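You operate a simulated robot arm through the tools that you are given. There is no shell and no other tool. Be economical: measure what you need, move in short steps, check, and stop when the job is done.

You are at the controls of a simulated robot arm. One attempt, no reset.

JOB
The bench amplifier's RIGHT drive board is dead. Fit the blue one instead.
Fine: it is switched off already; unplug and drain it first; plug in the REST hole, old board in the OLD pocket; yellow drain tool, put back where it stood. Set down upright: yellow drain tool.

Only the result counts: the job must be done as asked and must still hold three seconds after the hand-in. Knocking over, shifting, dropping, spilling or breaking anything else fails it.

ROBOT AND FRAMES
A 7-joint arm with a two-finger parallel gripper, fixed in place. Base frame: the origin is at the foot of the arm, x ahead of it, y to its left, z up; the work surface is at about z = 82.3. Readings come in cm, rad, newtons and seconds.
With the tool pointing down near the work surface it reaches from about 34 to 78 cm from the base axis. Its first joint turns from -2.897 to 2.897 rad. Payload 3.91 kg.
Tool frame: the origin (TCP) lies between the finger pads and is the grasp point; the fingertips stand 3 cm ahead of it; z points along the fingers, y is the line along which they close. Largest opening 11 cm; finger width 2, thickness 1; the body of the gripper, 4.8 by 11.2 cm, starts 5.5 cm behind the TCP.
Orientation is that of the tool frame in the base frame, as a unit quaternion [x, y, z, w]. With the fingers straight down and closing along the base's y, the tool's x points along the base's -x, its y along +y and its z along -z.

CONTROLS
- The arm moves only by the tool servo_tool. Its argument "series" is a list of rows, each an object of numbers (a shift or turn left out is 0, a gripper value left out holds the last): "grip": the gripper command, from -1 (fully open) to 1 (shut), values between in proportion; "dx", "dy", "dz": the shift along the tool's x, y, z in cm; "rx", "ry", "rz": the turn, a rotation vector about the tool's x, y, z in rad. In form: [{"grip": .., "dx": .., "dy": .., "dz": .., "rx": .., "ry": .., "rz": ..}, ...]. A call has 1 to 10 rows; each row is the pose to reach, as a shift and turn from the pose commanded when the call began, along the tool's axes at that moment. Each row takes 0.2 s and may step no farther than 5 cm and 0.15 rad from the row before; otherwise, or with a gripper value out of range, the whole call is refused. A pose out of reach is approached as far as the arm can. The call stops where the force on the tool passes 40 N (or 10 N more than at its start, if that is more) or the arm is blocked; 0.2 s more then pass. Each finger travels about 15.3 cm/s and halts on what it meets, pressing with about 35 N; the grip force reading is that of the motor and also rises with nothing between the fingers. The clock runs only during rows and for 0.2 s after the last one: add rows that repeat a pose to give the fingers time. The reply holds the time, the measured pose of the TCP, the force on the tool along the base axes, the opening and the grip force, in the units named above and with some noise, with the torque about the TCP (base axes, N m) and any sound that the robot's microphone picked up, and new pictures: "views" is both (left out), scene, wrist or none.
- Cameras (640 x 400 px; columns grow to the right, rows downward): "scene" is fixed at [40.12, 65.11, 159.6]; the picture's right is [-0.80, 0.60, 0.00], its down [0.52, 0.70, -0.49] and it looks along [-0.29, -0.39, -0.87] (base axes); focal length 306 px, centre (320, 200). "wrist" rides on the gripper at [7.7, 0.7, -11.4] in the tool frame; the picture's right is [-0.09, 1.00, 0.00], its down [-0.80, -0.07, -0.59] and it looks along [-0.59, -0.05, 0.80] (tool axes); focal length 270 px, centre (320, 200). There is no depth. A picture from a camera that has moved, and an enlarged one, comes with that camera's place and axes in the base frame and with its lens.
- raise_lower(by): slides the trunk up (or, below 0, down) by that many cm; the arm rides with it, the base frame stays. It gives what a move gives, with no picture.
- enlarge(camera, box): a new picture of the part [left, top, right, bottom] of that camera's present view, enlarged. No time passes.
- job_done(): hands the job in; it is judged then, once.

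Go step by step. Nothing tells you positions but the pictures and the camera data: compare them with the known pose of the tool, close in by small moves and look again before you grip or let go. The budget is 120 turns and 200 pictures, counting those below and the enlarged ones. Unless the task says otherwise, let go and move clear before handing in, and close with one line.

The tools are called after ">>>" by a JSON object that holds its "fn" and its "kwargs". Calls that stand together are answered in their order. servo_tool: Moves the arm, as the interface text tells. Its arguments: {"type":"object","properties":{"series":{"type":"array"},"views":{"type":"string","enum":["both","scene","wrist","none"]}},"required":["series"]} The other tools are called the same way: raise_lower (by) slides the trunk up or down; enlarge (camera, box) takes an enlarged picture of a part of a camera's view; job_done () hands the job in.

At the start:

```text
clock: 0.0
tcp_pos: [32.44, 24.27, 116.64]
tcp_rot: [0.0, 1.0, 0.0, 0.0]
wrist_force: [-0.2, -0.4, -0.8]
wrist_torque: [0.01, 0.01, 0.02]
finger_gap: 10.94
finger_force: 0.0
trunk travel left (down, up): [-57.5, 3.5]
```

scene: 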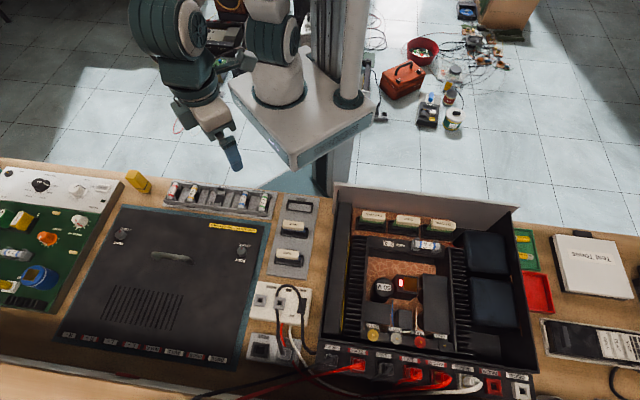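
wrist: 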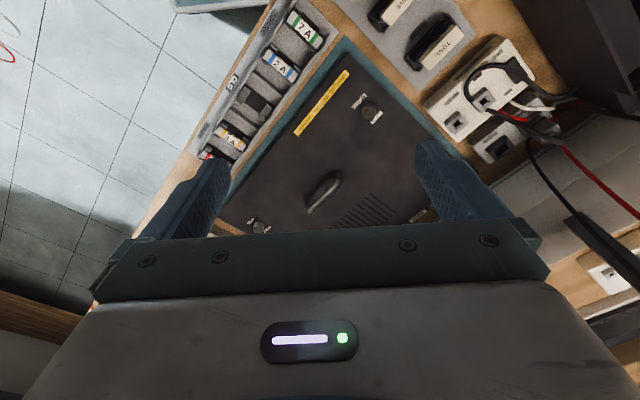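

I see a bench with an open amplifier, its removed cover, a yellow tool, and sockets with plugs. I'll enlarge key parts to identify things first.

>>> {"fn": "enlarge", "kwargs": {"camera": "scene", "box": [320, 180, 560, 330]}}

>>> {"fn": "enlarge", "kwargs": {"camera": "scene", "box": [230, 180, 350, 255]}}

>>> {"fn": "enlarge", "kwargs": {"camera": "scene", "box": [230, 270, 390, 370]}}

>>> {"fn": "enlarge", "kwargs": {"camera": "scene", "box": [100, 160, 290, 280]}}

>>> {"fn": "enlarge", "kwargs": {"camera": "scene", "box": [310, 320, 560, 400]}}

>>> {"fn": "enlarge", "kwargs": {"camera": "scene", "box": [0, 160, 160, 320]}}

```text
2.67 times, centred on (440, 255) of scene
camera zoom: at [40.12, 65.11, 159.6], right [-0.8, 0.6, 0.0], down [0.52, 0.7, -0.49], along [-0.29, -0.39, -0.87], focal length 817 px, centre (0, 53)
```

zoom: 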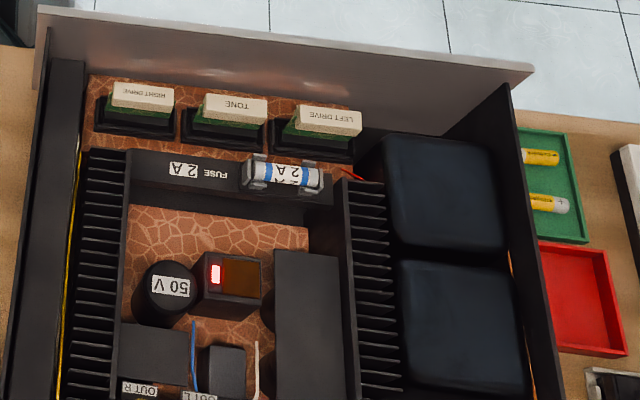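

```text
5.33 times, centred on (290, 218) of scene
camera zoom: at [40.12, 65.11, 159.6], right [-0.8, 0.6, 0.0], down [0.52, 0.7, -0.49], along [-0.29, -0.39, -0.87], focal length 1634 px, centre (480, 107)
```

zoom: 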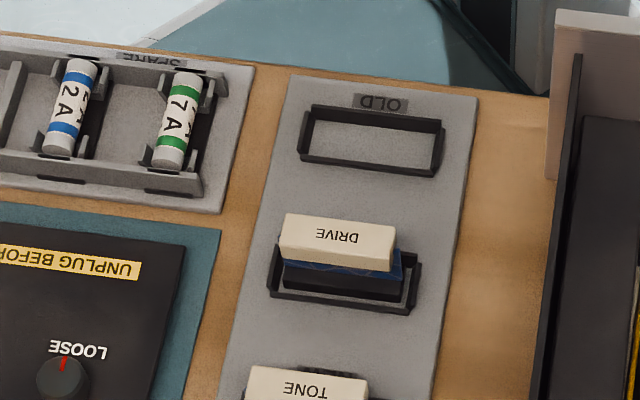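

```text
4.00 times, centred on (310, 320) of scene
camera zoom: at [40.12, 65.11, 159.6], right [-0.8, 0.6, 0.0], down [0.52, 0.7, -0.49], along [-0.29, -0.39, -0.87], focal length 1226 px, centre (360, -280)
```

zoom: 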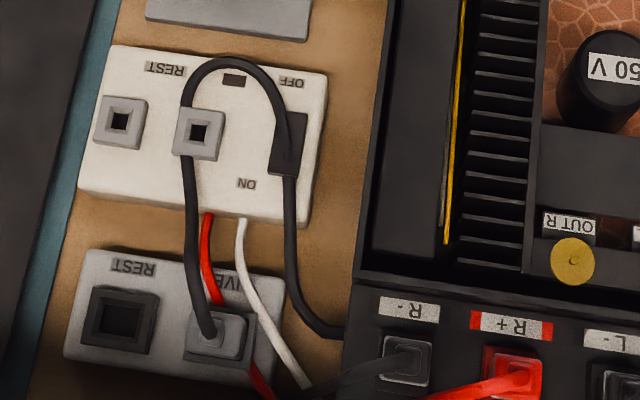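

```text
3.33 times, centred on (195, 220) of scene
camera zoom: at [40.12, 65.11, 159.6], right [-0.8, 0.6, 0.0], down [0.52, 0.7, -0.49], along [-0.29, -0.39, -0.87], focal length 1021 px, centre (737, 133)
```

zoom: 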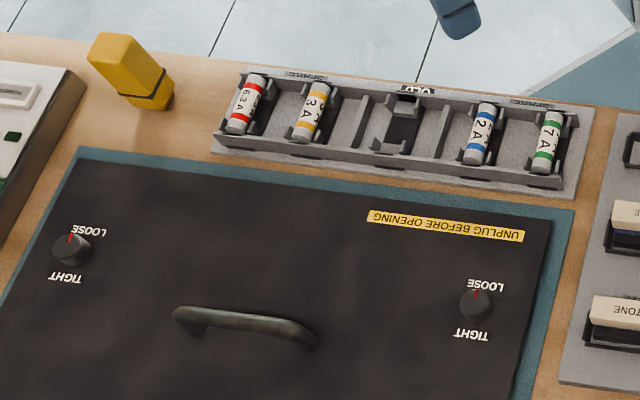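

```text
2.56 times, centred on (435, 360) of scene
camera zoom: at [40.12, 65.11, 159.6], right [-0.8, 0.6, 0.0], down [0.52, 0.7, -0.49], along [-0.29, -0.39, -0.87], focal length 784 px, centre (26, -210)
```

zoom: 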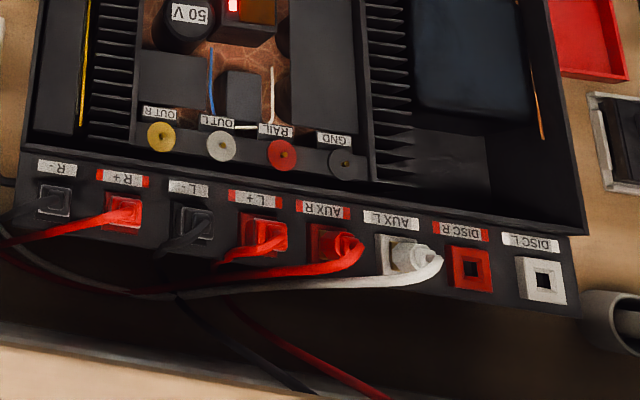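

```text
2.50 times, centred on (80, 240) of scene
camera zoom: at [40.12, 65.11, 159.6], right [-0.8, 0.6, 0.0], down [0.52, 0.7, -0.49], along [-0.29, -0.39, -0.87], focal length 766 px, centre (920, 100)
```

zoom: 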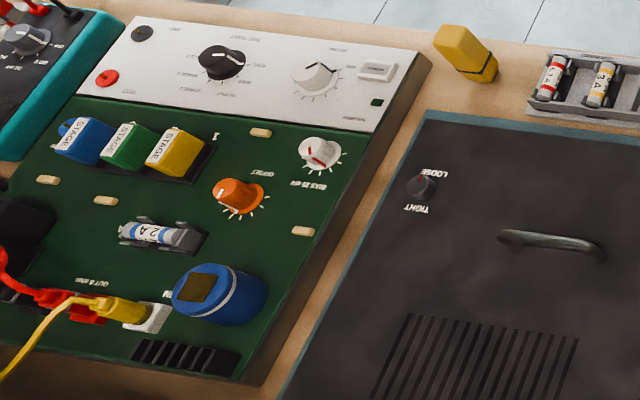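

The bench runs diagonally, at 45° in the base frame. I'll turn the tool by +45° yaw to square up with it and move towards the spare rack and mains box for a close view.

>>> {"fn": "servo_tool", "kwargs": {"series": [{"grip": -1, "dx": 3.2, "dy": 2.7, "dz": 1, "rz": -0.13}, {"dx": 6.5, "dy": 5.5, "dz": 2, "rz": -0.26}, {"dx": 9.8, "dy": 8.3, "dz": 3, "rz": -0.39}, {"dx": 13, "dy": 11, "dz": 4, "rz": -0.52}, {"dx": 16.4, "dy": 13.8, "dz": 5, "rz": -0.65}, {"dx": 19.7, "dy": 16.7, "dz": 6, "rz": -0.785}, {"dx": 19.7, "dy": 16.7, "dz": 6, "rz": -0.785}], "views": "both"}}

```text
clock: 1.6
tcp_pos: [13.02, 40.63, 110.38]
tcp_rot: [-0.383, 0.924, 0.0, 0.0]
wrist_force: [-0.9, 0.1, -0.4]
wrist_torque: [-0.01, -0.01, 0.03]
finger_gap: 10.99
finger_force: 0.0
trunk travel left (down, up): [-57.5, 3.5]
camera wrist: at [6.9, 35.6, 121.89], right [-0.64, 0.77, 0.0], down [0.62, 0.52, 0.59], along [0.46, 0.38, -0.8], focal length 270 px, centre (320, 200)
```

scene: 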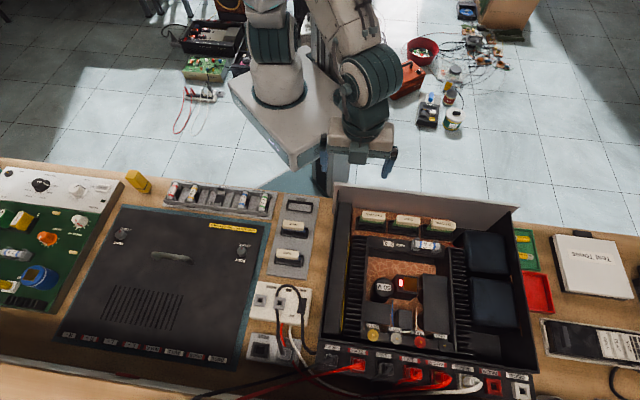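
wrist: 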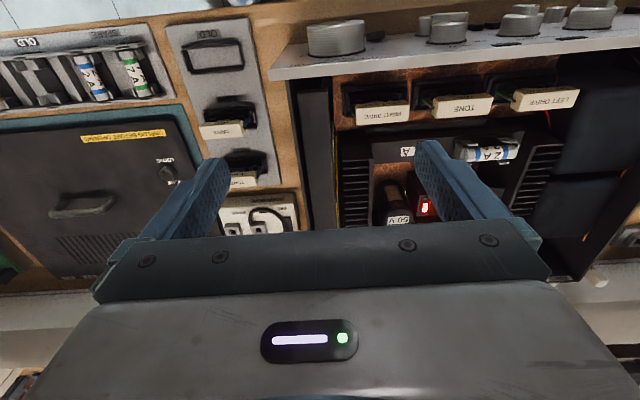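

Good: with this yaw, wrist picture right = +s (left along the bench) and down = +r (away from robot). Next I go over the mains boxes.

>>> {"fn": "servo_tool", "kwargs": {"series": [{"dx": -4, "dy": -2.25}, {"dx": -8, "dy": -4.5}, {"dx": -12, "dy": -6.75}, {"dx": -16, "dy": -9}, {"dx": -20, "dy": -11.25}, {"dx": -24, "dy": -13.5}, {"dx": -24, "dy": -13.5}], "views": "wrist"}}

>>> {"fn": "enlarge", "kwargs": {"camera": "wrist", "box": [160, 0, 480, 200]}}

```text
clock: 3.2
tcp_pos: [39.48, 48.32, 110.69]
tcp_rot: [-0.383, 0.924, -0.001, 0.001]
wrist_force: [0.4, 0.3, 0.2]
wrist_torque: [-0.01, 0.01, -0.01]
finger_gap: 11.0
finger_force: 0.1
trunk travel left (down, up): [-57.5, 3.5]
camera wrist: at [33.28, 43.3, 122.16], right [-0.64, 0.77, 0.0], down [0.62, 0.52, 0.59], along [0.46, 0.38, -0.8], focal length 270 px, centre (320, 200)
```

wrist: 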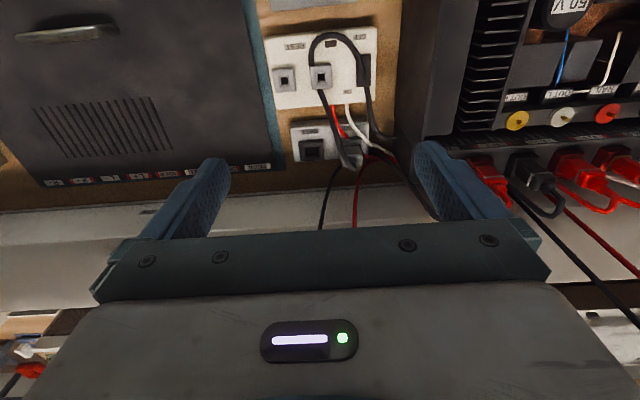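

```text
2.00 times, centred on (320, 100) of wrist
camera zoom: at [33.28, 43.3, 122.16], right [-0.64, 0.77, 0.0], down [0.62, 0.52, 0.59], along [0.46, 0.38, -0.8], focal length 541 px, centre (320, 400)
```

zoom: 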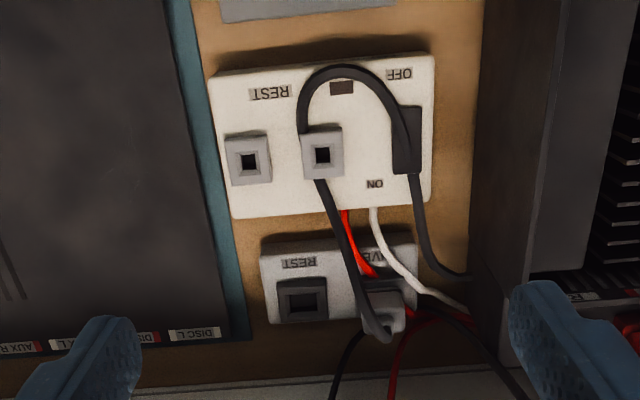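

The black mains cord arches over the white box to a plug in the LIVE hole of the grey box. I'll look closer to see the plug's shape.

>>> {"fn": "servo_tool", "kwargs": {"series": [{"dx": -3, "dy": 0, "dz": 3}, {"dx": -6, "dy": 1, "dz": 6}, {"dx": -6, "dy": 1, "dz": 6}], "views": "wrist"}}

>>> {"fn": "enlarge", "kwargs": {"camera": "wrist", "box": [220, 0, 420, 125]}}

>>> {"fn": "enlarge", "kwargs": {"camera": "scene", "box": [240, 310, 340, 372]}}

```text
clock: 4.0
tcp_pos: [42.87, 53.11, 104.88]
tcp_rot: [-0.383, 0.924, 0.0, -0.001]
wrist_force: [1.2, -0.5, 0.1]
wrist_torque: [0.02, 0.02, 0.01]
finger_gap: 11.0
finger_force: 0.1
trunk travel left (down, up): [-57.5, 3.5]
camera wrist: at [36.81, 48.11, 116.28], right [-0.64, 0.77, 0.0], down [0.62, 0.52, 0.59], along [0.46, 0.38, -0.8], focal length 270 px, centre (320, 200)
```

wrist: 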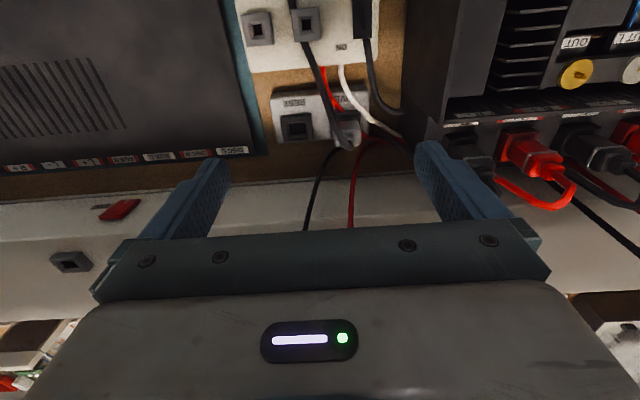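

```text
3.20 times, centred on (320, 62) of wrist
camera zoom: at [36.81, 48.11, 116.28], right [-0.64, 0.77, 0.0], down [0.62, 0.52, 0.59], along [0.46, 0.38, -0.8], focal length 865 px, centre (320, 640)
```

zoom: 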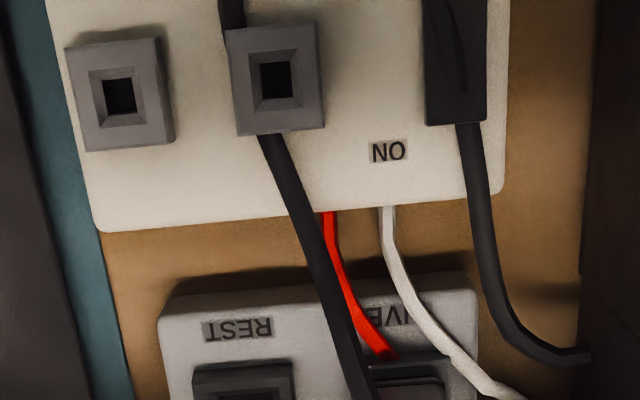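

```text
6.40 times, centred on (290, 341) of scene
camera zoom: at [40.12, 65.11, 159.6], right [-0.8, 0.6, 0.0], down [0.52, 0.7, -0.49], along [-0.29, -0.39, -0.87], focal length 1961 px, centre (512, -702)
```

zoom: 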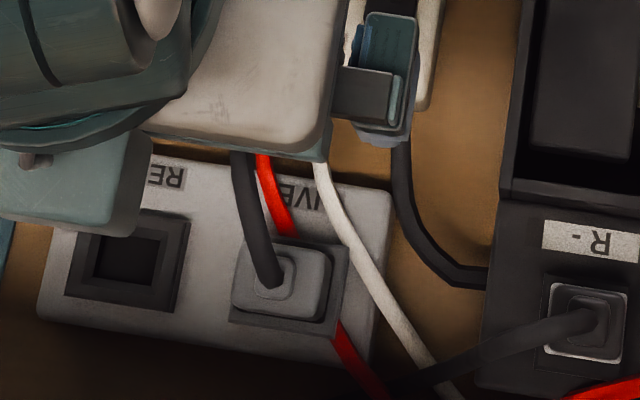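

The amplifier's plug sits in LIVE at about (43.8, 57.6), z top ≈ 87, with REST beside it. I move above it with the fingers half open.

>>> {"fn": "servo_tool", "kwargs": {"series": [{"grip": -0.1, "dx": -2, "dy": 1.25, "dz": 3}, {"dx": -3.9, "dy": 2.5, "dz": 6}, {"dx": -3.9, "dy": 2.5, "dz": 8}, {"dx": -3.9, "dy": 2.5, "dz": 8}], "views": "both"}}

>>> {"fn": "enlarge", "kwargs": {"camera": "wrist", "box": [220, 80, 420, 205]}}

```text
clock: 5.0
tcp_pos: [43.83, 57.84, 96.69]
tcp_rot: [-0.382, 0.924, 0.0, 0.001]
wrist_force: [0.1, 0.4, -0.3]
wrist_torque: [0.01, 0.01, -0.02]
finger_gap: 6.07
finger_force: 0.0
trunk travel left (down, up): [-57.5, 3.5]
camera wrist: at [37.68, 52.81, 108.2], right [-0.64, 0.77, 0.0], down [0.62, 0.52, 0.59], along [0.46, 0.38, -0.8], focal length 270 px, centre (320, 200)
```

scene: 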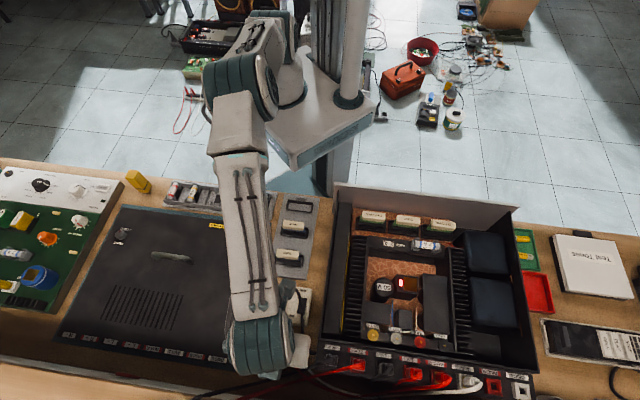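
wrist: 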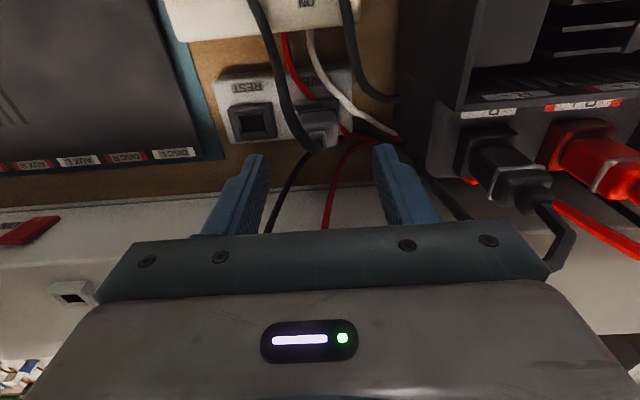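

```text
3.20 times, centred on (320, 142) of wrist
camera zoom: at [37.68, 52.81, 108.2], right [-0.64, 0.77, 0.0], down [0.62, 0.52, 0.59], along [0.46, 0.38, -0.8], focal length 865 px, centre (320, 384)
```

zoom: 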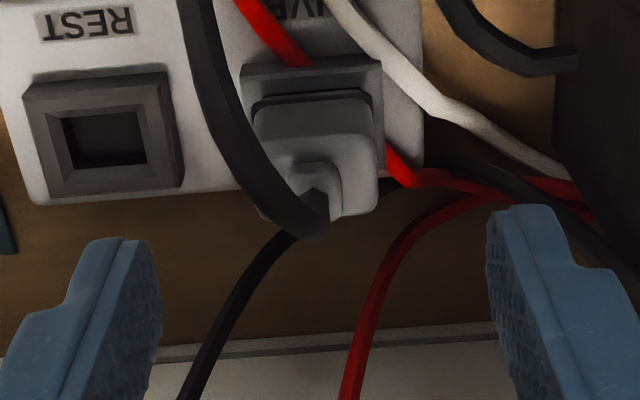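

The plug's top (cable exit) triangulates to about z 91, right beneath the TCP. I lower to z≈90 and look.

>>> {"fn": "servo_tool", "kwargs": {"series": [{"grip": 0.05, "dx": 0, "dy": 0, "dz": 3}, {"dz": 6.5}, {"dz": 6.5}], "views": "wrist"}}

>>> {"fn": "enlarge", "kwargs": {"camera": "wrist", "box": [220, 80, 420, 205]}}

>>> {"fn": "enlarge", "kwargs": {"camera": "scene", "box": [200, 300, 360, 400]}}

```text
clock: 5.8
tcp_pos: [43.96, 58.13, 90.2]
tcp_rot: [-0.382, 0.924, 0.0, 0.0]
wrist_force: [1.0, 0.4, -0.6]
wrist_torque: [-0.01, 0.0, 0.01]
finger_gap: 5.22
finger_force: 0.0
trunk travel left (down, up): [-57.5, 3.5]
camera wrist: at [37.82, 53.07, 101.73], right [-0.64, 0.77, 0.0], down [0.62, 0.52, 0.59], along [0.46, 0.38, -0.8], focal length 270 px, centre (320, 200)
```

wrist: 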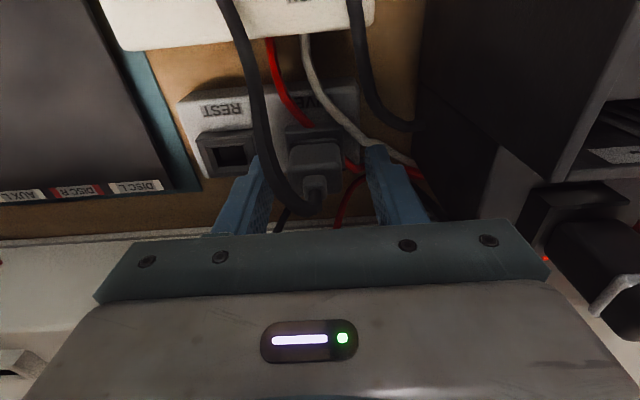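

```text
3.20 times, centred on (320, 142) of wrist
camera zoom: at [37.82, 53.07, 101.73], right [-0.64, 0.77, 0.0], down [0.62, 0.52, 0.59], along [0.46, 0.38, -0.8], focal length 865 px, centre (320, 384)
```

zoom: 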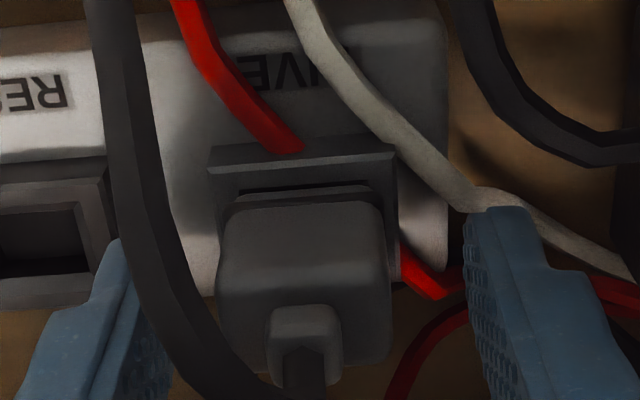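

```text
4.00 times, centred on (280, 350) of scene
camera zoom: at [40.12, 65.11, 159.6], right [-0.8, 0.6, 0.0], down [0.52, 0.7, -0.49], along [-0.29, -0.39, -0.87], focal length 1226 px, centre (480, -400)
```

zoom: 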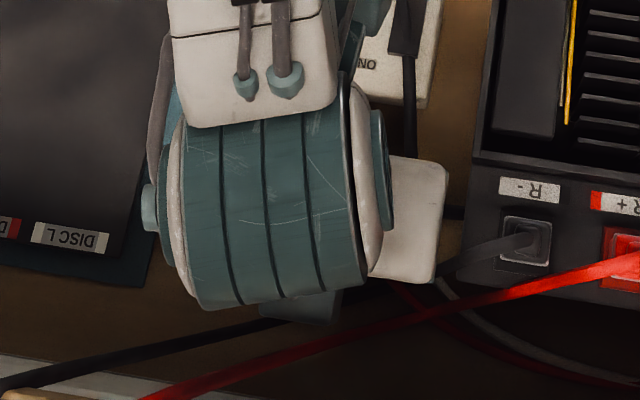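

The plug is centred between the fingers. I close on it here, slightly lower.

>>> {"fn": "servo_tool", "kwargs": {"series": [{"dz": 0.6}, {"grip": 1, "dz": 0.6}, {"dz": 0.6}, {"dz": 0.6}], "views": "wrist"}}

>>> {"fn": "enlarge", "kwargs": {"camera": "wrist", "box": [160, 60, 420, 222]}}

```text
clock: 6.8
tcp_pos: [43.97, 57.87, 89.61]
tcp_rot: [-0.382, 0.924, 0.0, 0.0]
wrist_force: [2.1, -2.7, 0.4]
wrist_torque: [-0.09, -0.06, -0.03]
finger_gap: 2.86
finger_force: 34.5
trunk travel left (down, up): [-57.5, 3.5]
camera wrist: at [37.88, 52.87, 101.06], right [-0.64, 0.77, 0.0], down [0.62, 0.52, 0.59], along [0.46, 0.38, -0.8], focal length 270 px, centre (320, 200)
```

wrist: 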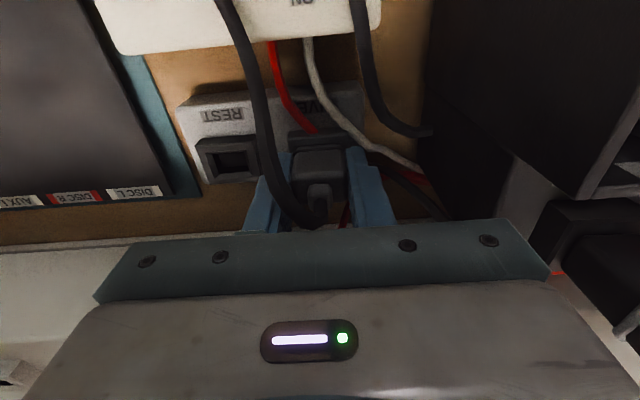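

```text
2.46 times, centred on (290, 141) of wrist
camera zoom: at [37.88, 52.87, 101.06], right [-0.64, 0.77, 0.0], down [0.62, 0.52, 0.59], along [0.46, 0.38, -0.8], focal length 665 px, centre (394, 345)
```

zoom: 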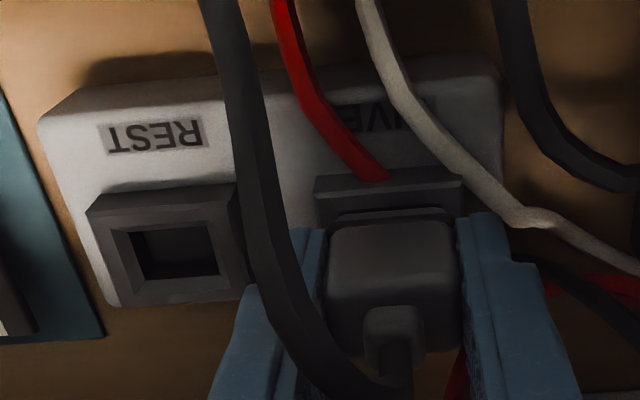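

Gripped (2.86 cm). I pull the plug straight up.

>>> {"fn": "servo_tool", "kwargs": {"series": [{"dz": -1}, {"dz": -2.5}, {"dz": -4.5}, {"dz": -4.5}], "views": "wrist"}}

>>> {"fn": "enlarge", "kwargs": {"camera": "wrist", "box": [160, 60, 420, 222]}}

```text
clock: 7.8
tcp_pos: [44.13, 57.8, 94.06]
tcp_rot: [-0.382, 0.924, 0.001, 0.0]
wrist_force: [-0.4, -0.5, -0.9]
wrist_torque: [-0.01, -0.02, 0.01]
finger_gap: 2.85
finger_force: 35.1
trunk travel left (down, up): [-57.5, 3.5]
camera wrist: at [37.9, 52.77, 105.49], right [-0.64, 0.77, 0.0], down [0.62, 0.52, 0.59], along [0.46, 0.38, -0.8], focal length 270 px, centre (320, 200)
```

wrist: 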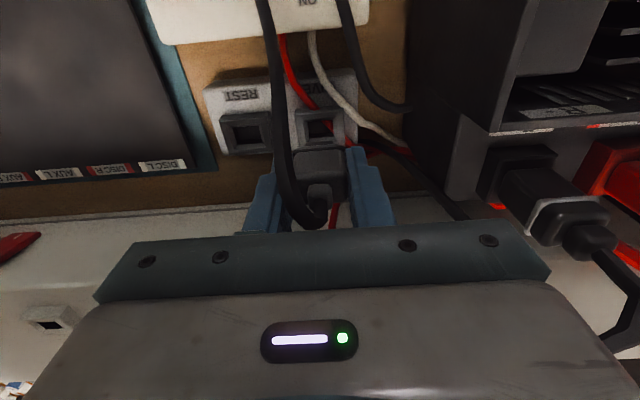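

```text
2.46 times, centred on (290, 141) of wrist
camera zoom: at [37.9, 52.77, 105.49], right [-0.64, 0.77, 0.0], down [0.62, 0.52, 0.59], along [0.46, 0.38, -0.8], focal length 665 px, centre (394, 345)
```

zoom: 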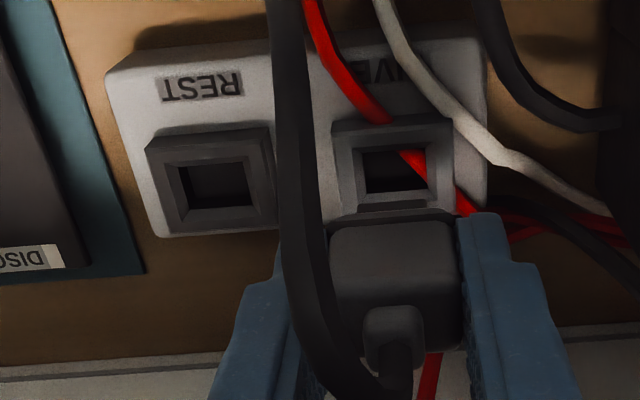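

The plug is out. I shift it 5.5 cm sideways to over REST and check.

>>> {"fn": "servo_tool", "kwargs": {"series": [{"dy": -2.75}, {"dy": -5.5}, {"dy": -5.5}, {"dy": -5.5, "dz": 2.2}, {"dy": -5.5, "dz": 2.2}], "views": "wrist"}}

>>> {"fn": "enlarge", "kwargs": {"camera": "wrist", "box": [200, 80, 460, 242]}}

```text
clock: 9.0
tcp_pos: [47.63, 54.09, 92.03]
tcp_rot: [-0.383, 0.924, 0.001, 0.001]
wrist_force: [0.3, 0.4, -1.3]
wrist_torque: [-0.01, 0.02, -0.03]
finger_gap: 2.82
finger_force: 34.7
trunk travel left (down, up): [-57.5, 3.5]
camera wrist: at [41.55, 48.95, 103.52], right [-0.64, 0.77, 0.0], down [0.62, 0.52, 0.59], along [0.46, 0.38, -0.8], focal length 270 px, centre (320, 200)
```

wrist: 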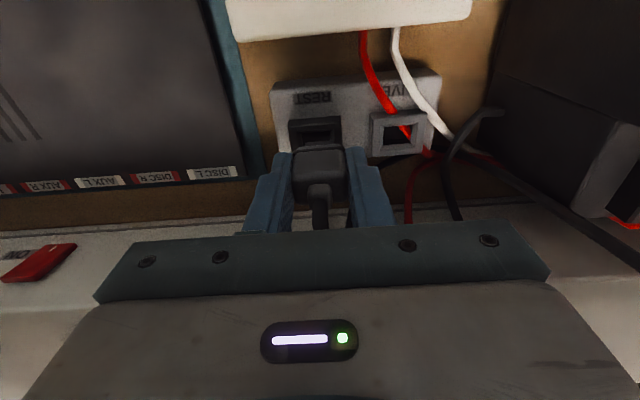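

```text
2.46 times, centred on (330, 161) of wrist
camera zoom: at [41.55, 48.95, 103.52], right [-0.64, 0.77, 0.0], down [0.62, 0.52, 0.59], along [0.46, 0.38, -0.8], focal length 665 px, centre (295, 296)
```

zoom: 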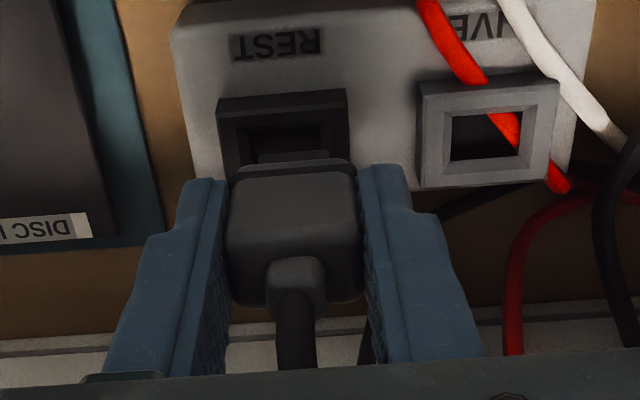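

The plug hangs over REST, about 0.2 cm too far toward LIVE. I correct and press it in.

>>> {"fn": "servo_tool", "kwargs": {"series": [{"dy": -0.2}, {"dy": -0.2, "dz": 0.8}, {"dy": -0.2, "dz": 1.6}, {"dy": -0.2, "dz": 2.2}, {"dy": -0.2, "dz": 2.5}, {"dy": -0.2, "dz": 2.5}], "views": "wrist"}}

>>> {"fn": "enlarge", "kwargs": {"camera": "wrist", "box": [200, 80, 460, 242]}}

```text
clock: 10.4
tcp_pos: [47.95, 53.96, 89.61]
tcp_rot: [-0.383, 0.924, 0.0, 0.001]
wrist_force: [-0.2, -0.2, 9.4]
wrist_torque: [-0.11, 0.09, -0.01]
finger_gap: 2.84
finger_force: 35.3
trunk travel left (down, up): [-57.5, 3.5]
camera wrist: at [41.81, 48.86, 101.02], right [-0.64, 0.77, 0.0], down [0.62, 0.51, 0.6], along [0.46, 0.38, -0.8], focal length 270 px, centre (320, 200)
```

wrist: 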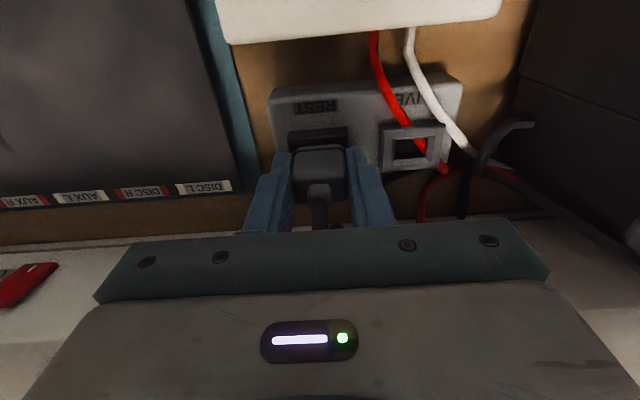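

```text
2.46 times, centred on (330, 161) of wrist
camera zoom: at [41.81, 48.86, 101.02], right [-0.64, 0.77, 0.0], down [0.62, 0.51, 0.6], along [0.46, 0.38, -0.8], focal length 665 px, centre (295, 296)
```

zoom: 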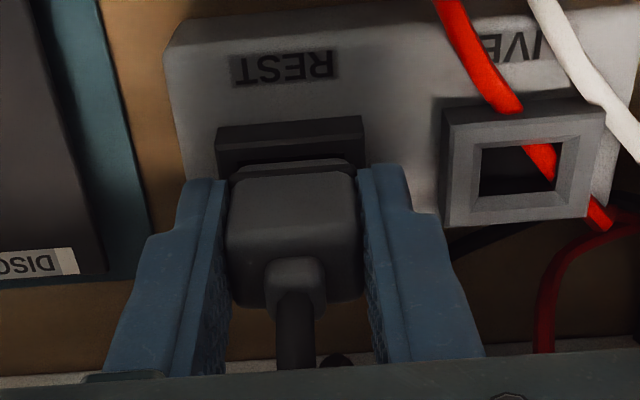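

Nearly seated with 9 N contact; I push a little further.

>>> {"fn": "servo_tool", "kwargs": {"series": [{"dz": 0.3}, {"dz": 0.6}, {"dz": 0.6}], "views": "wrist"}}

>>> {"fn": "enlarge", "kwargs": {"camera": "wrist", "box": [200, 80, 460, 242]}}

```text
clock: 11.2
tcp_pos: [47.95, 53.79, 89.21]
tcp_rot: [-0.383, 0.924, 0.001, 0.003]
wrist_force: [2.7, 6.4, 31.5]
wrist_torque: [0.04, -0.18, -0.04]
finger_gap: 2.83
finger_force: 35.1
trunk travel left (down, up): [-57.5, 3.5]
camera wrist: at [41.73, 48.7, 100.64], right [-0.64, 0.77, 0.0], down [0.61, 0.51, 0.6], along [0.46, 0.39, -0.8], focal length 270 px, centre (320, 200)
```

wrist: 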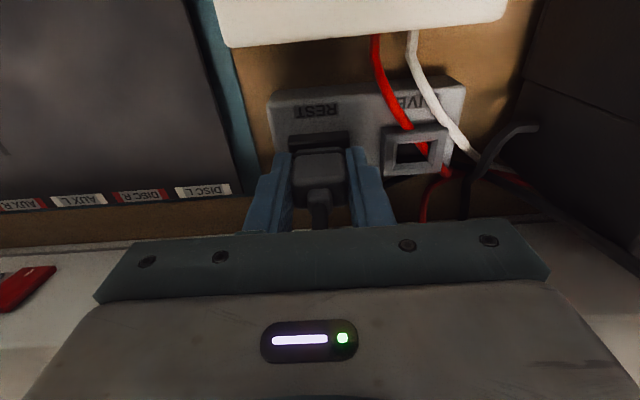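

```text
2.46 times, centred on (330, 161) of wrist
camera zoom: at [41.73, 48.7, 100.64], right [-0.64, 0.77, 0.0], down [0.61, 0.51, 0.6], along [0.46, 0.39, -0.8], focal length 665 px, centre (295, 296)
```

zoom: 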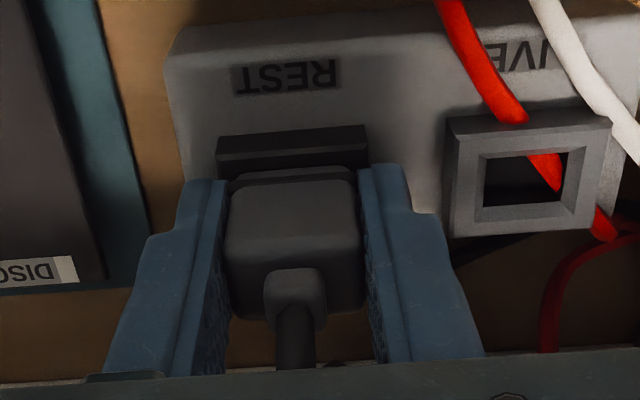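

Seated firmly (31 N). I open modestly and lift clear.

>>> {"fn": "servo_tool", "kwargs": {"series": [{"dz": -0.4}, {"grip": 0.1, "dz": -0.4}, {"dz": -0.4}, {"dz": -4}, {"dz": -8}, {"dz": -12}, {"dz": -16, "dx": 2}, {"dz": -16, "dx": 2}], "views": "both"}}

>>> {"fn": "enlarge", "kwargs": {"camera": "wrist", "box": [200, 0, 420, 138]}}

```text
clock: 13.0
tcp_pos: [46.52, 52.25, 104.66]
tcp_rot: [-0.383, 0.924, -0.001, -0.001]
wrist_force: [-0.3, 0.2, -0.4]
wrist_torque: [0.0, 0.0, -0.03]
finger_gap: 4.95
finger_force: 0.0
trunk travel left (down, up): [-57.5, 3.5]
camera wrist: at [40.47, 47.32, 116.11], right [-0.64, 0.77, 0.0], down [0.62, 0.52, 0.59], along [0.46, 0.38, -0.8], focal length 270 px, centre (320, 200)
```

scene: 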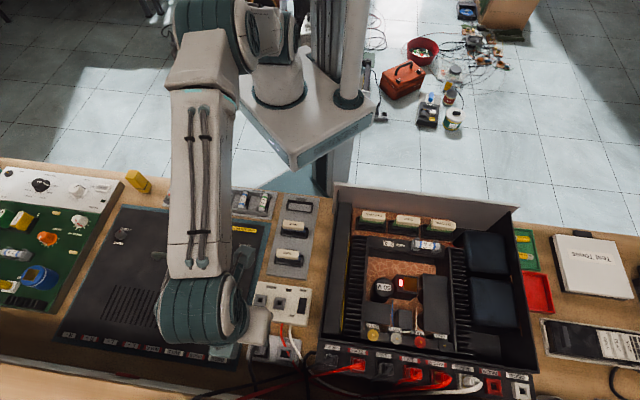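
wrist: 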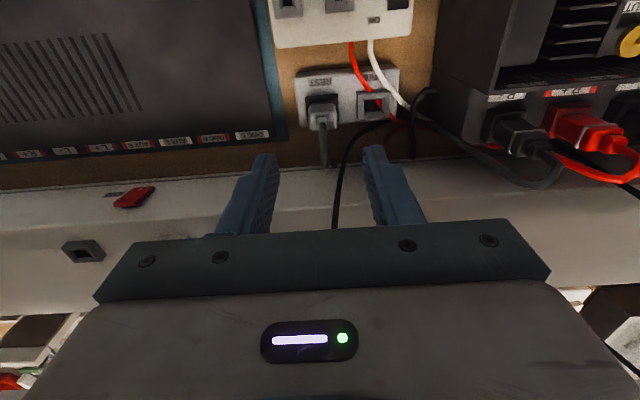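

```text
2.90 times, centred on (310, 69) of wrist
camera zoom: at [40.47, 47.32, 116.11], right [-0.64, 0.77, 0.0], down [0.62, 0.52, 0.59], along [0.46, 0.38, -0.8], focal length 783 px, centre (349, 580)
```

zoom: 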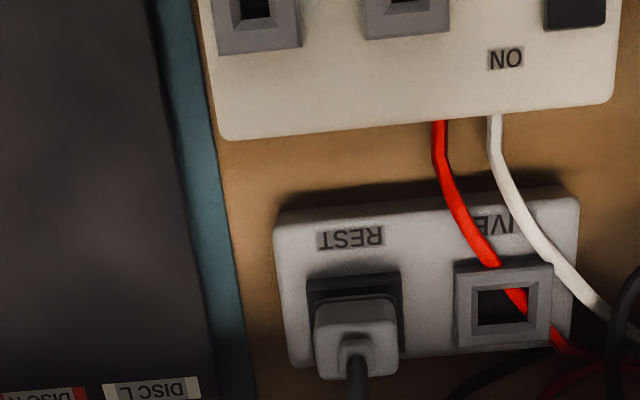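

The plug is in REST. With the cord moved, let me check the white box labels and the drain points in the scene view.

>>> {"fn": "enlarge", "kwargs": {"camera": "scene", "box": [230, 270, 350, 345]}}

>>> {"fn": "enlarge", "kwargs": {"camera": "scene", "box": [340, 260, 480, 348]}}

>>> {"fn": "enlarge", "kwargs": {"camera": "scene", "box": [110, 160, 170, 200]}}

```text
5.33 times, centred on (290, 308) of scene
camera zoom: at [40.12, 65.11, 159.6], right [-0.8, 0.6, 0.0], down [0.52, 0.7, -0.49], along [-0.29, -0.39, -0.87], focal length 1634 px, centre (480, -373)
```

zoom: 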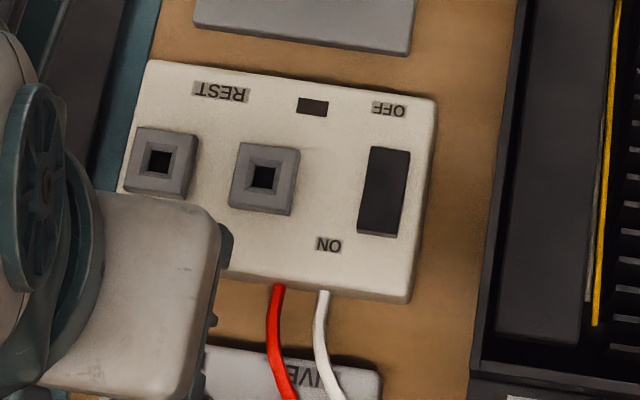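

```text
4.55 times, centred on (410, 304) of scene
camera zoom: at [40.12, 65.11, 159.6], right [-0.8, 0.6, 0.0], down [0.52, 0.7, -0.49], along [-0.29, -0.39, -0.87], focal length 1393 px, centre (-89, -273)
```

zoom: 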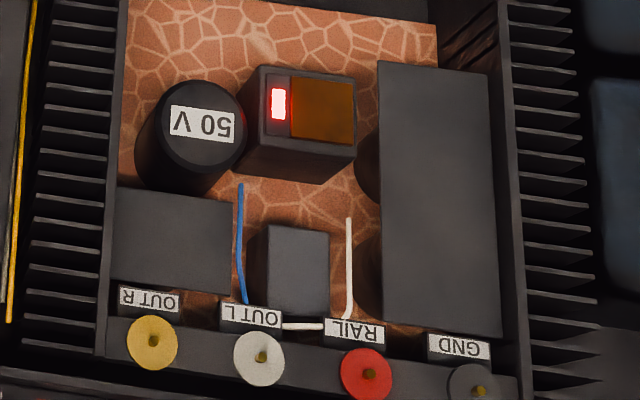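

```text
10.00 times, centred on (140, 180) of scene
camera zoom: at [40.12, 65.11, 159.6], right [-0.8, 0.6, 0.0], down [0.52, 0.7, -0.49], along [-0.29, -0.39, -0.87], focal length 3064 px, centre (2120, 400)
```

zoom: 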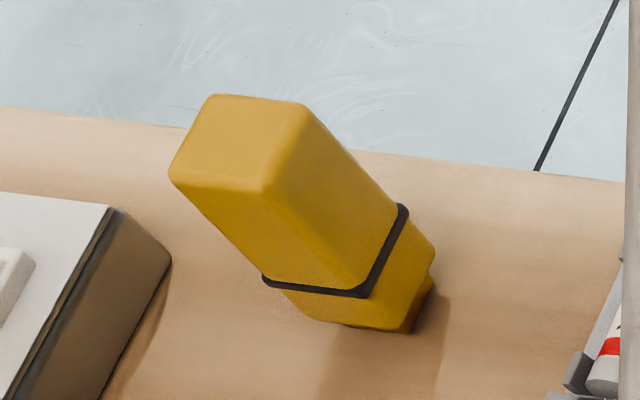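

The tool stands bench-aligned near (52.7, -1.9), about 9 cm tall. I travel over to it at height.

>>> {"fn": "servo_tool", "kwargs": {"series": [{"dz": -3, "dx": 2, "dy": -2.5}, {"dz": -5, "dx": 5.5, "dy": -5.5}, {"dz": -5, "dx": 8.8, "dy": -9}, {"dz": -5, "dx": 12, "dy": -12.5}, {"dz": -5, "dx": 15, "dy": -16}, {"dz": -5, "dx": 18, "dy": -19.5}, {"dz": -5, "dx": 21, "dy": -23}, {"dz": -5, "dx": 24, "dy": -26.5}, {"dz": -5, "dx": 27, "dy": -30}, {"dz": -5, "dx": 30, "dy": -33.5}], "views": "none"}}

>>> {"fn": "servo_tool", "kwargs": {"series": [{"dx": 2, "dy": -4.4, "dz": 2, "grip": -0.3}, {"dx": 3.8, "dy": -9, "dz": 4}, {"dx": 3.8, "dy": -9, "dz": 6}, {"dx": 3.8, "dy": -9, "dz": 6}], "views": "both"}}

```text
refused: row 2 steps farther than a row can; nothing moved
```

```text
refused: row 1 steps farther than a row can; nothing moved
```

>>> {"fn": "servo_tool", "kwargs": {"series": [{"dz": -3, "dx": 2, "dy": -2.5}, {"dz": -5, "dx": 5, "dy": -5.5}, {"dz": -5, "dx": 8, "dy": -9}, {"dz": -5, "dx": 11, "dy": -12.5}, {"dz": -5, "dx": 14, "dy": -16}, {"dz": -5, "dx": 17, "dy": -19.5}, {"dz": -5, "dx": 20, "dy": -23}, {"dz": -5, "dx": 23, "dy": -26.5}, {"dz": -5, "dx": 26, "dy": -30}, {"dz": -5, "dx": 29, "dy": -33.5}], "views": "none"}}

>>> {"fn": "servo_tool", "kwargs": {"series": [{"dx": 2, "dy": -4, "dz": 2, "grip": -0.3}, {"dx": 4, "dy": -8, "dz": 4}, {"dx": 4.8, "dy": -9, "dz": 6}, {"dx": 4.8, "dy": -9, "dz": 6}], "views": "both"}}

```text
clock: 15.2
tcp_pos: [49.6, 8.47, 109.67]
tcp_rot: [-0.382, 0.924, 0.0, -0.001]
wrist_force: [0.2, 0.3, 0.2]
wrist_torque: [0.04, 0.0, 0.01]
finger_gap: 4.96
finger_force: 0.0
trunk travel left (down, up): [-57.5, 3.5]
```

```text
clock: 16.2
tcp_pos: [52.78, -1.41, 103.91]
tcp_rot: [-0.382, 0.924, 0.0, 0.0]
wrist_force: [-0.9, -0.2, -0.2]
wrist_torque: [0.03, -0.01, -0.02]
finger_gap: 7.16
finger_force: 0.0
trunk travel left (down, up): [-57.5, 3.5]
camera wrist: at [46.68, -6.43, 115.36], right [-0.64, 0.77, 0.0], down [0.62, 0.52, 0.59], along [0.46, 0.38, -0.8], focal length 270 px, centre (320, 200)
```

scene: 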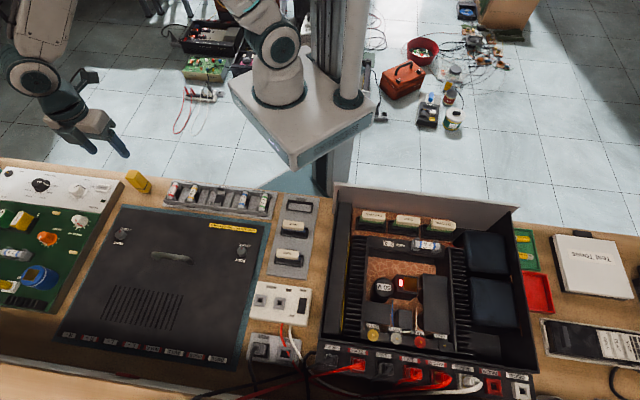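
wrist: 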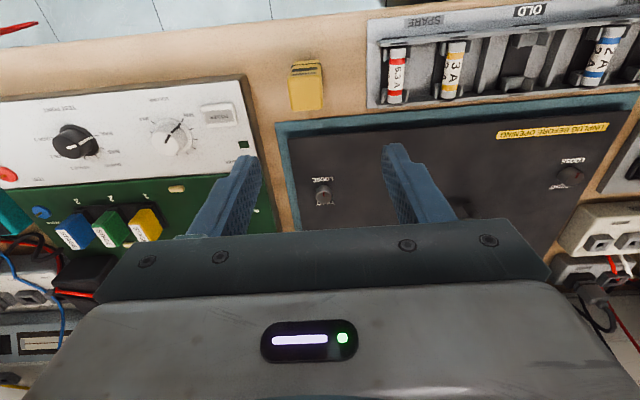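

I see the yellow tool from above; enlarging to locate it precisely.

>>> {"fn": "enlarge", "kwargs": {"camera": "wrist", "box": [266, 45, 346, 125]}}

```text
5.00 times, centred on (306, 85) of wrist
camera zoom: at [46.68, -6.43, 115.36], right [-0.64, 0.77, 0.0], down [0.62, 0.52, 0.59], along [0.46, 0.38, -0.8], focal length 1351 px, centre (390, 775)
```

zoom: 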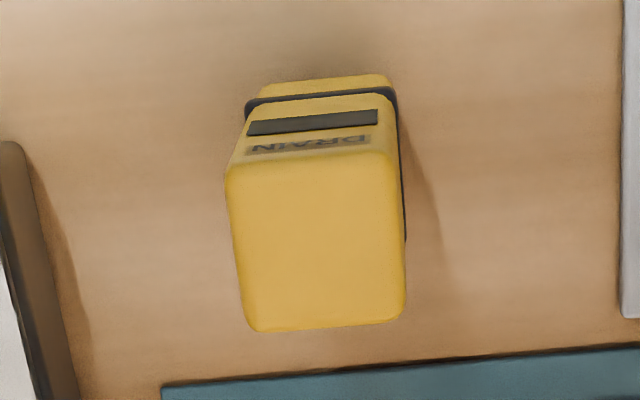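

The tool top is at about (52.7, -3.15), z 90.5, 3 × 3 cm, with its DRAIN label facing the robot. I align over it and look.

>>> {"fn": "servo_tool", "kwargs": {"series": [{"grip": -0.1, "dx": 1.3, "dy": -1.2, "dz": 4}, {"dx": 1.3, "dy": -1.2, "dz": 8.4}, {"dx": 1.3, "dy": -1.2, "dz": 8.4}], "views": "both"}}

>>> {"fn": "enlarge", "kwargs": {"camera": "scene", "box": [60, 130, 180, 210]}}

```text
clock: 17.0
tcp_pos: [52.68, -3.43, 95.57]
tcp_rot: [-0.383, 0.924, 0.0, 0.0]
wrist_force: [0.5, 0.6, -0.1]
wrist_torque: [-0.04, 0.02, -0.02]
finger_gap: 6.04
finger_force: 0.1
trunk travel left (down, up): [-57.5, 3.5]
camera wrist: at [46.5, -8.43, 107.02], right [-0.64, 0.77, 0.0], down [0.62, 0.52, 0.59], along [0.46, 0.38, -0.8], focal length 270 px, centre (320, 200)
```

scene: 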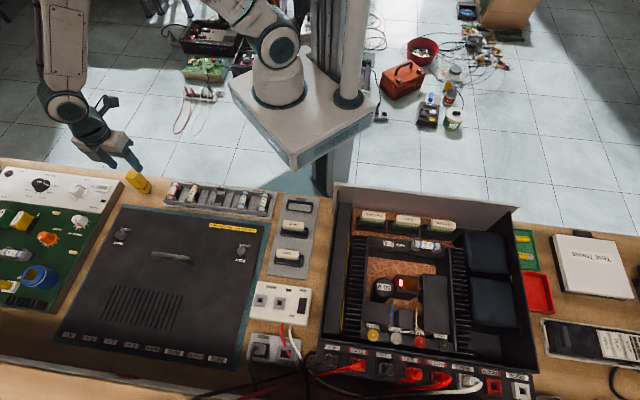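
wrist: 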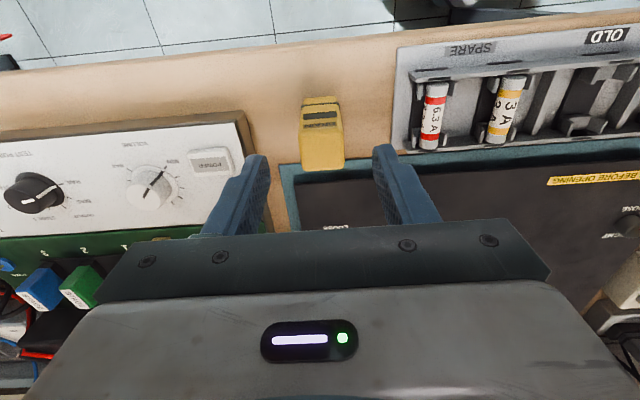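

```text
5.00 times, centred on (120, 170) of scene
camera zoom: at [40.12, 65.11, 159.6], right [-0.8, 0.6, 0.0], down [0.52, 0.7, -0.49], along [-0.29, -0.39, -0.87], focal length 1532 px, centre (1320, 350)
```

zoom: 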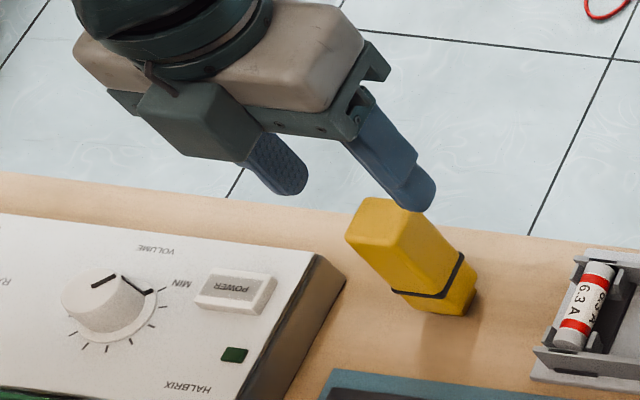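

Nearly aligned: I correct by 0.2–0.3 cm and lower around the tool.

>>> {"fn": "servo_tool", "kwargs": {"series": [{"dx": -0.3, "dy": 0.25, "dz": 2}, {"dx": -0.3, "dy": 0.25, "dz": 5}, {"dx": -0.3, "dy": 0.25, "dz": 7}, {"dx": -0.3, "dy": 0.25, "dz": 7}], "views": "both"}}

>>> {"fn": "enlarge", "kwargs": {"camera": "scene", "box": [80, 140, 170, 200]}}

>>> {"fn": "enlarge", "kwargs": {"camera": "wrist", "box": [240, 120, 400, 220]}}

```text
clock: 18.0
tcp_pos: [52.87, -3.06, 88.5]
tcp_rot: [-0.383, 0.924, 0.0, 0.0]
wrist_force: [-0.5, 0.3, 0.2]
wrist_torque: [0.01, 0.0, 0.0]
finger_gap: 6.05
finger_force: 0.0
trunk travel left (down, up): [-57.5, 3.5]
camera wrist: at [46.73, -8.09, 100.09], right [-0.64, 0.77, 0.0], down [0.62, 0.52, 0.59], along [0.46, 0.38, -0.8], focal length 270 px, centre (320, 200)
```

scene: 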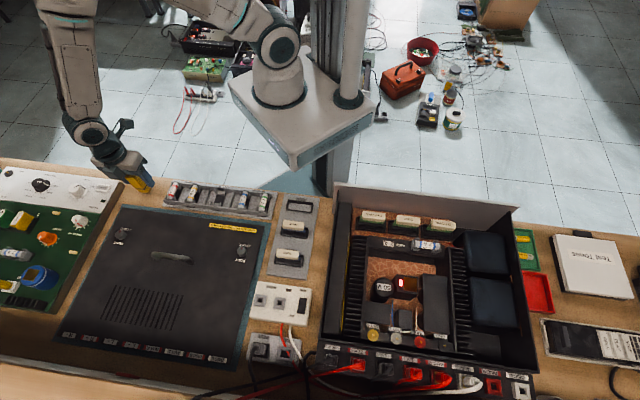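
wrist: 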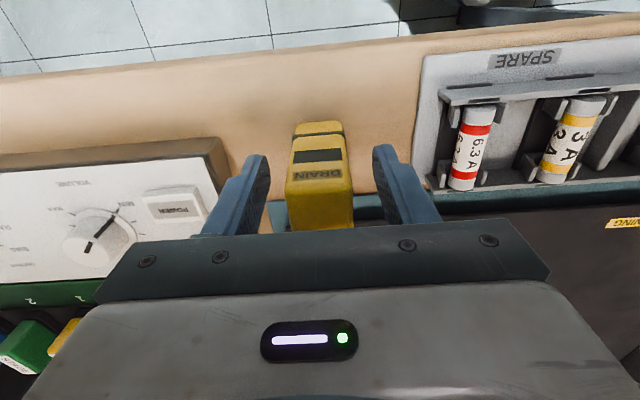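

```text
6.67 times, centred on (125, 170) of scene
camera zoom: at [40.12, 65.11, 159.6], right [-0.8, 0.6, 0.0], down [0.52, 0.7, -0.49], along [-0.29, -0.39, -0.87], focal length 2042 px, centre (1620, 400)
```

zoom: 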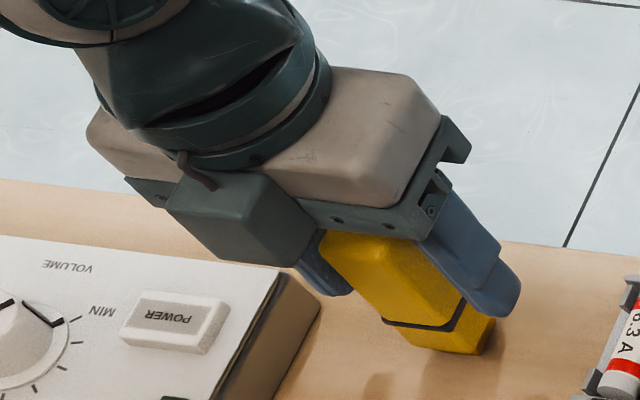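

```text
4.00 times, centred on (320, 170) of wrist
camera zoom: at [46.73, -8.09, 100.09], right [-0.64, 0.77, 0.0], down [0.62, 0.52, 0.59], along [0.46, 0.38, -0.8], focal length 1081 px, centre (320, 320)
```

zoom: 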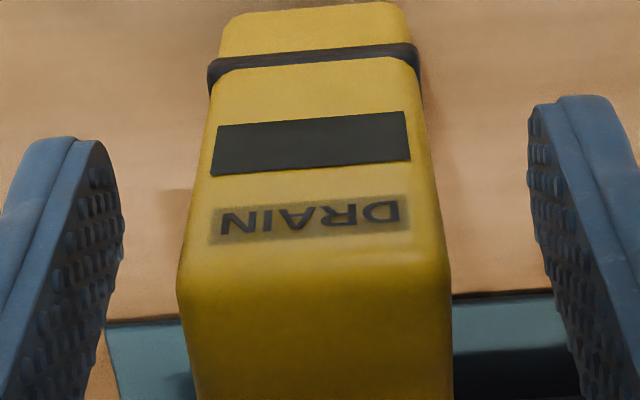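

Well centred. I close on the tool and note the pose for returning it.

>>> {"fn": "servo_tool", "kwargs": {"series": [{"dy": -0.05}, {"dy": -0.05, "grip": 1}, {"dy": -0.05}, {"dy": -0.05}], "views": "wrist"}}

```text
clock: 19.0
tcp_pos: [52.77, -2.98, 88.49]
tcp_rot: [-0.382, 0.924, 0.0, 0.0]
wrist_force: [1.5, -0.2, 1.9]
wrist_torque: [-0.03, -0.04, 0.02]
finger_gap: 2.98
finger_force: 35.2
trunk travel left (down, up): [-57.5, 3.5]
camera wrist: at [46.66, -8.04, 100.04], right [-0.64, 0.77, 0.0], down [0.62, 0.52, 0.59], along [0.46, 0.38, -0.8], focal length 270 px, centre (320, 200)
```

wrist: 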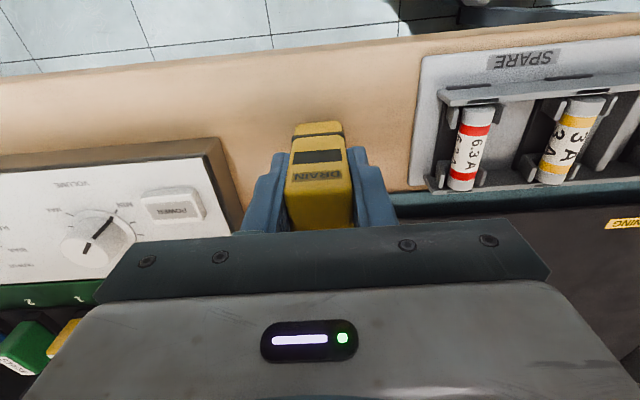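

Gripped at 2.98 cm. I lift it, moving slightly outward, and then tilt it so the scene camera can see its underside.

>>> {"fn": "servo_tool", "kwargs": {"series": [{"dz": -4}, {"dz": -8}, {"dz": -12, "dx": -2}, {"dz": -16, "dx": -5, "ry": -0.14}, {"dz": -19, "dx": -8, "ry": -0.28}, {"dz": -21, "dx": -11, "ry": -0.42}, {"dz": -21, "dx": -13, "ry": -0.56}, {"dz": -21, "dx": -13, "ry": -0.7}, {"dz": -21, "dx": -13, "ry": -0.84}, {"dz": -21, "dx": -13, "ry": -0.98}], "views": "scene"}}

```text
clock: 21.2
tcp_pos: [61.84, 6.27, 109.37]
tcp_rot: [-0.337, 0.815, 0.18, 0.436]
wrist_force: [0.1, 0.2, -2.0]
wrist_torque: [-0.05, 0.05, -0.01]
finger_gap: 2.96
finger_force: 35.1
trunk travel left (down, up): [-57.5, 3.5]
```

scene: 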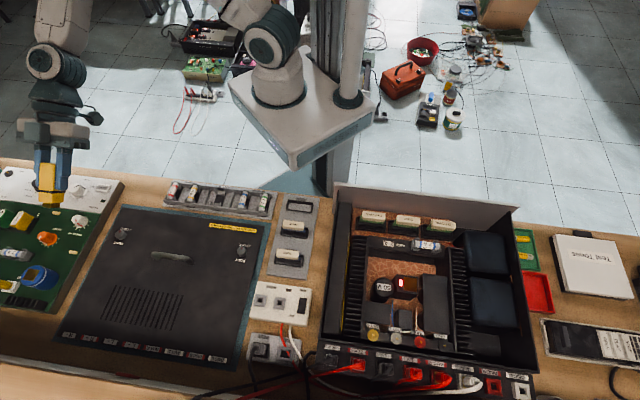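

>>> {"fn": "enlarge", "kwargs": {"camera": "scene", "box": [20, 140, 100, 220]}}

```text
5.00 times, centred on (60, 180) of scene
camera zoom: at [40.12, 65.11, 159.6], right [-0.8, 0.6, 0.0], down [0.52, 0.7, -0.49], along [-0.29, -0.39, -0.87], focal length 1532 px, centre (1620, 300)
```

zoom: 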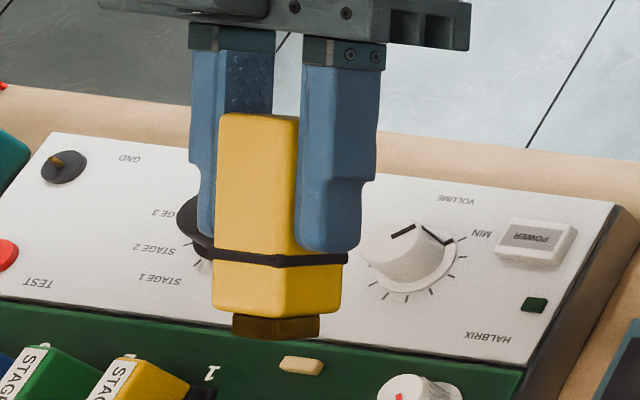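

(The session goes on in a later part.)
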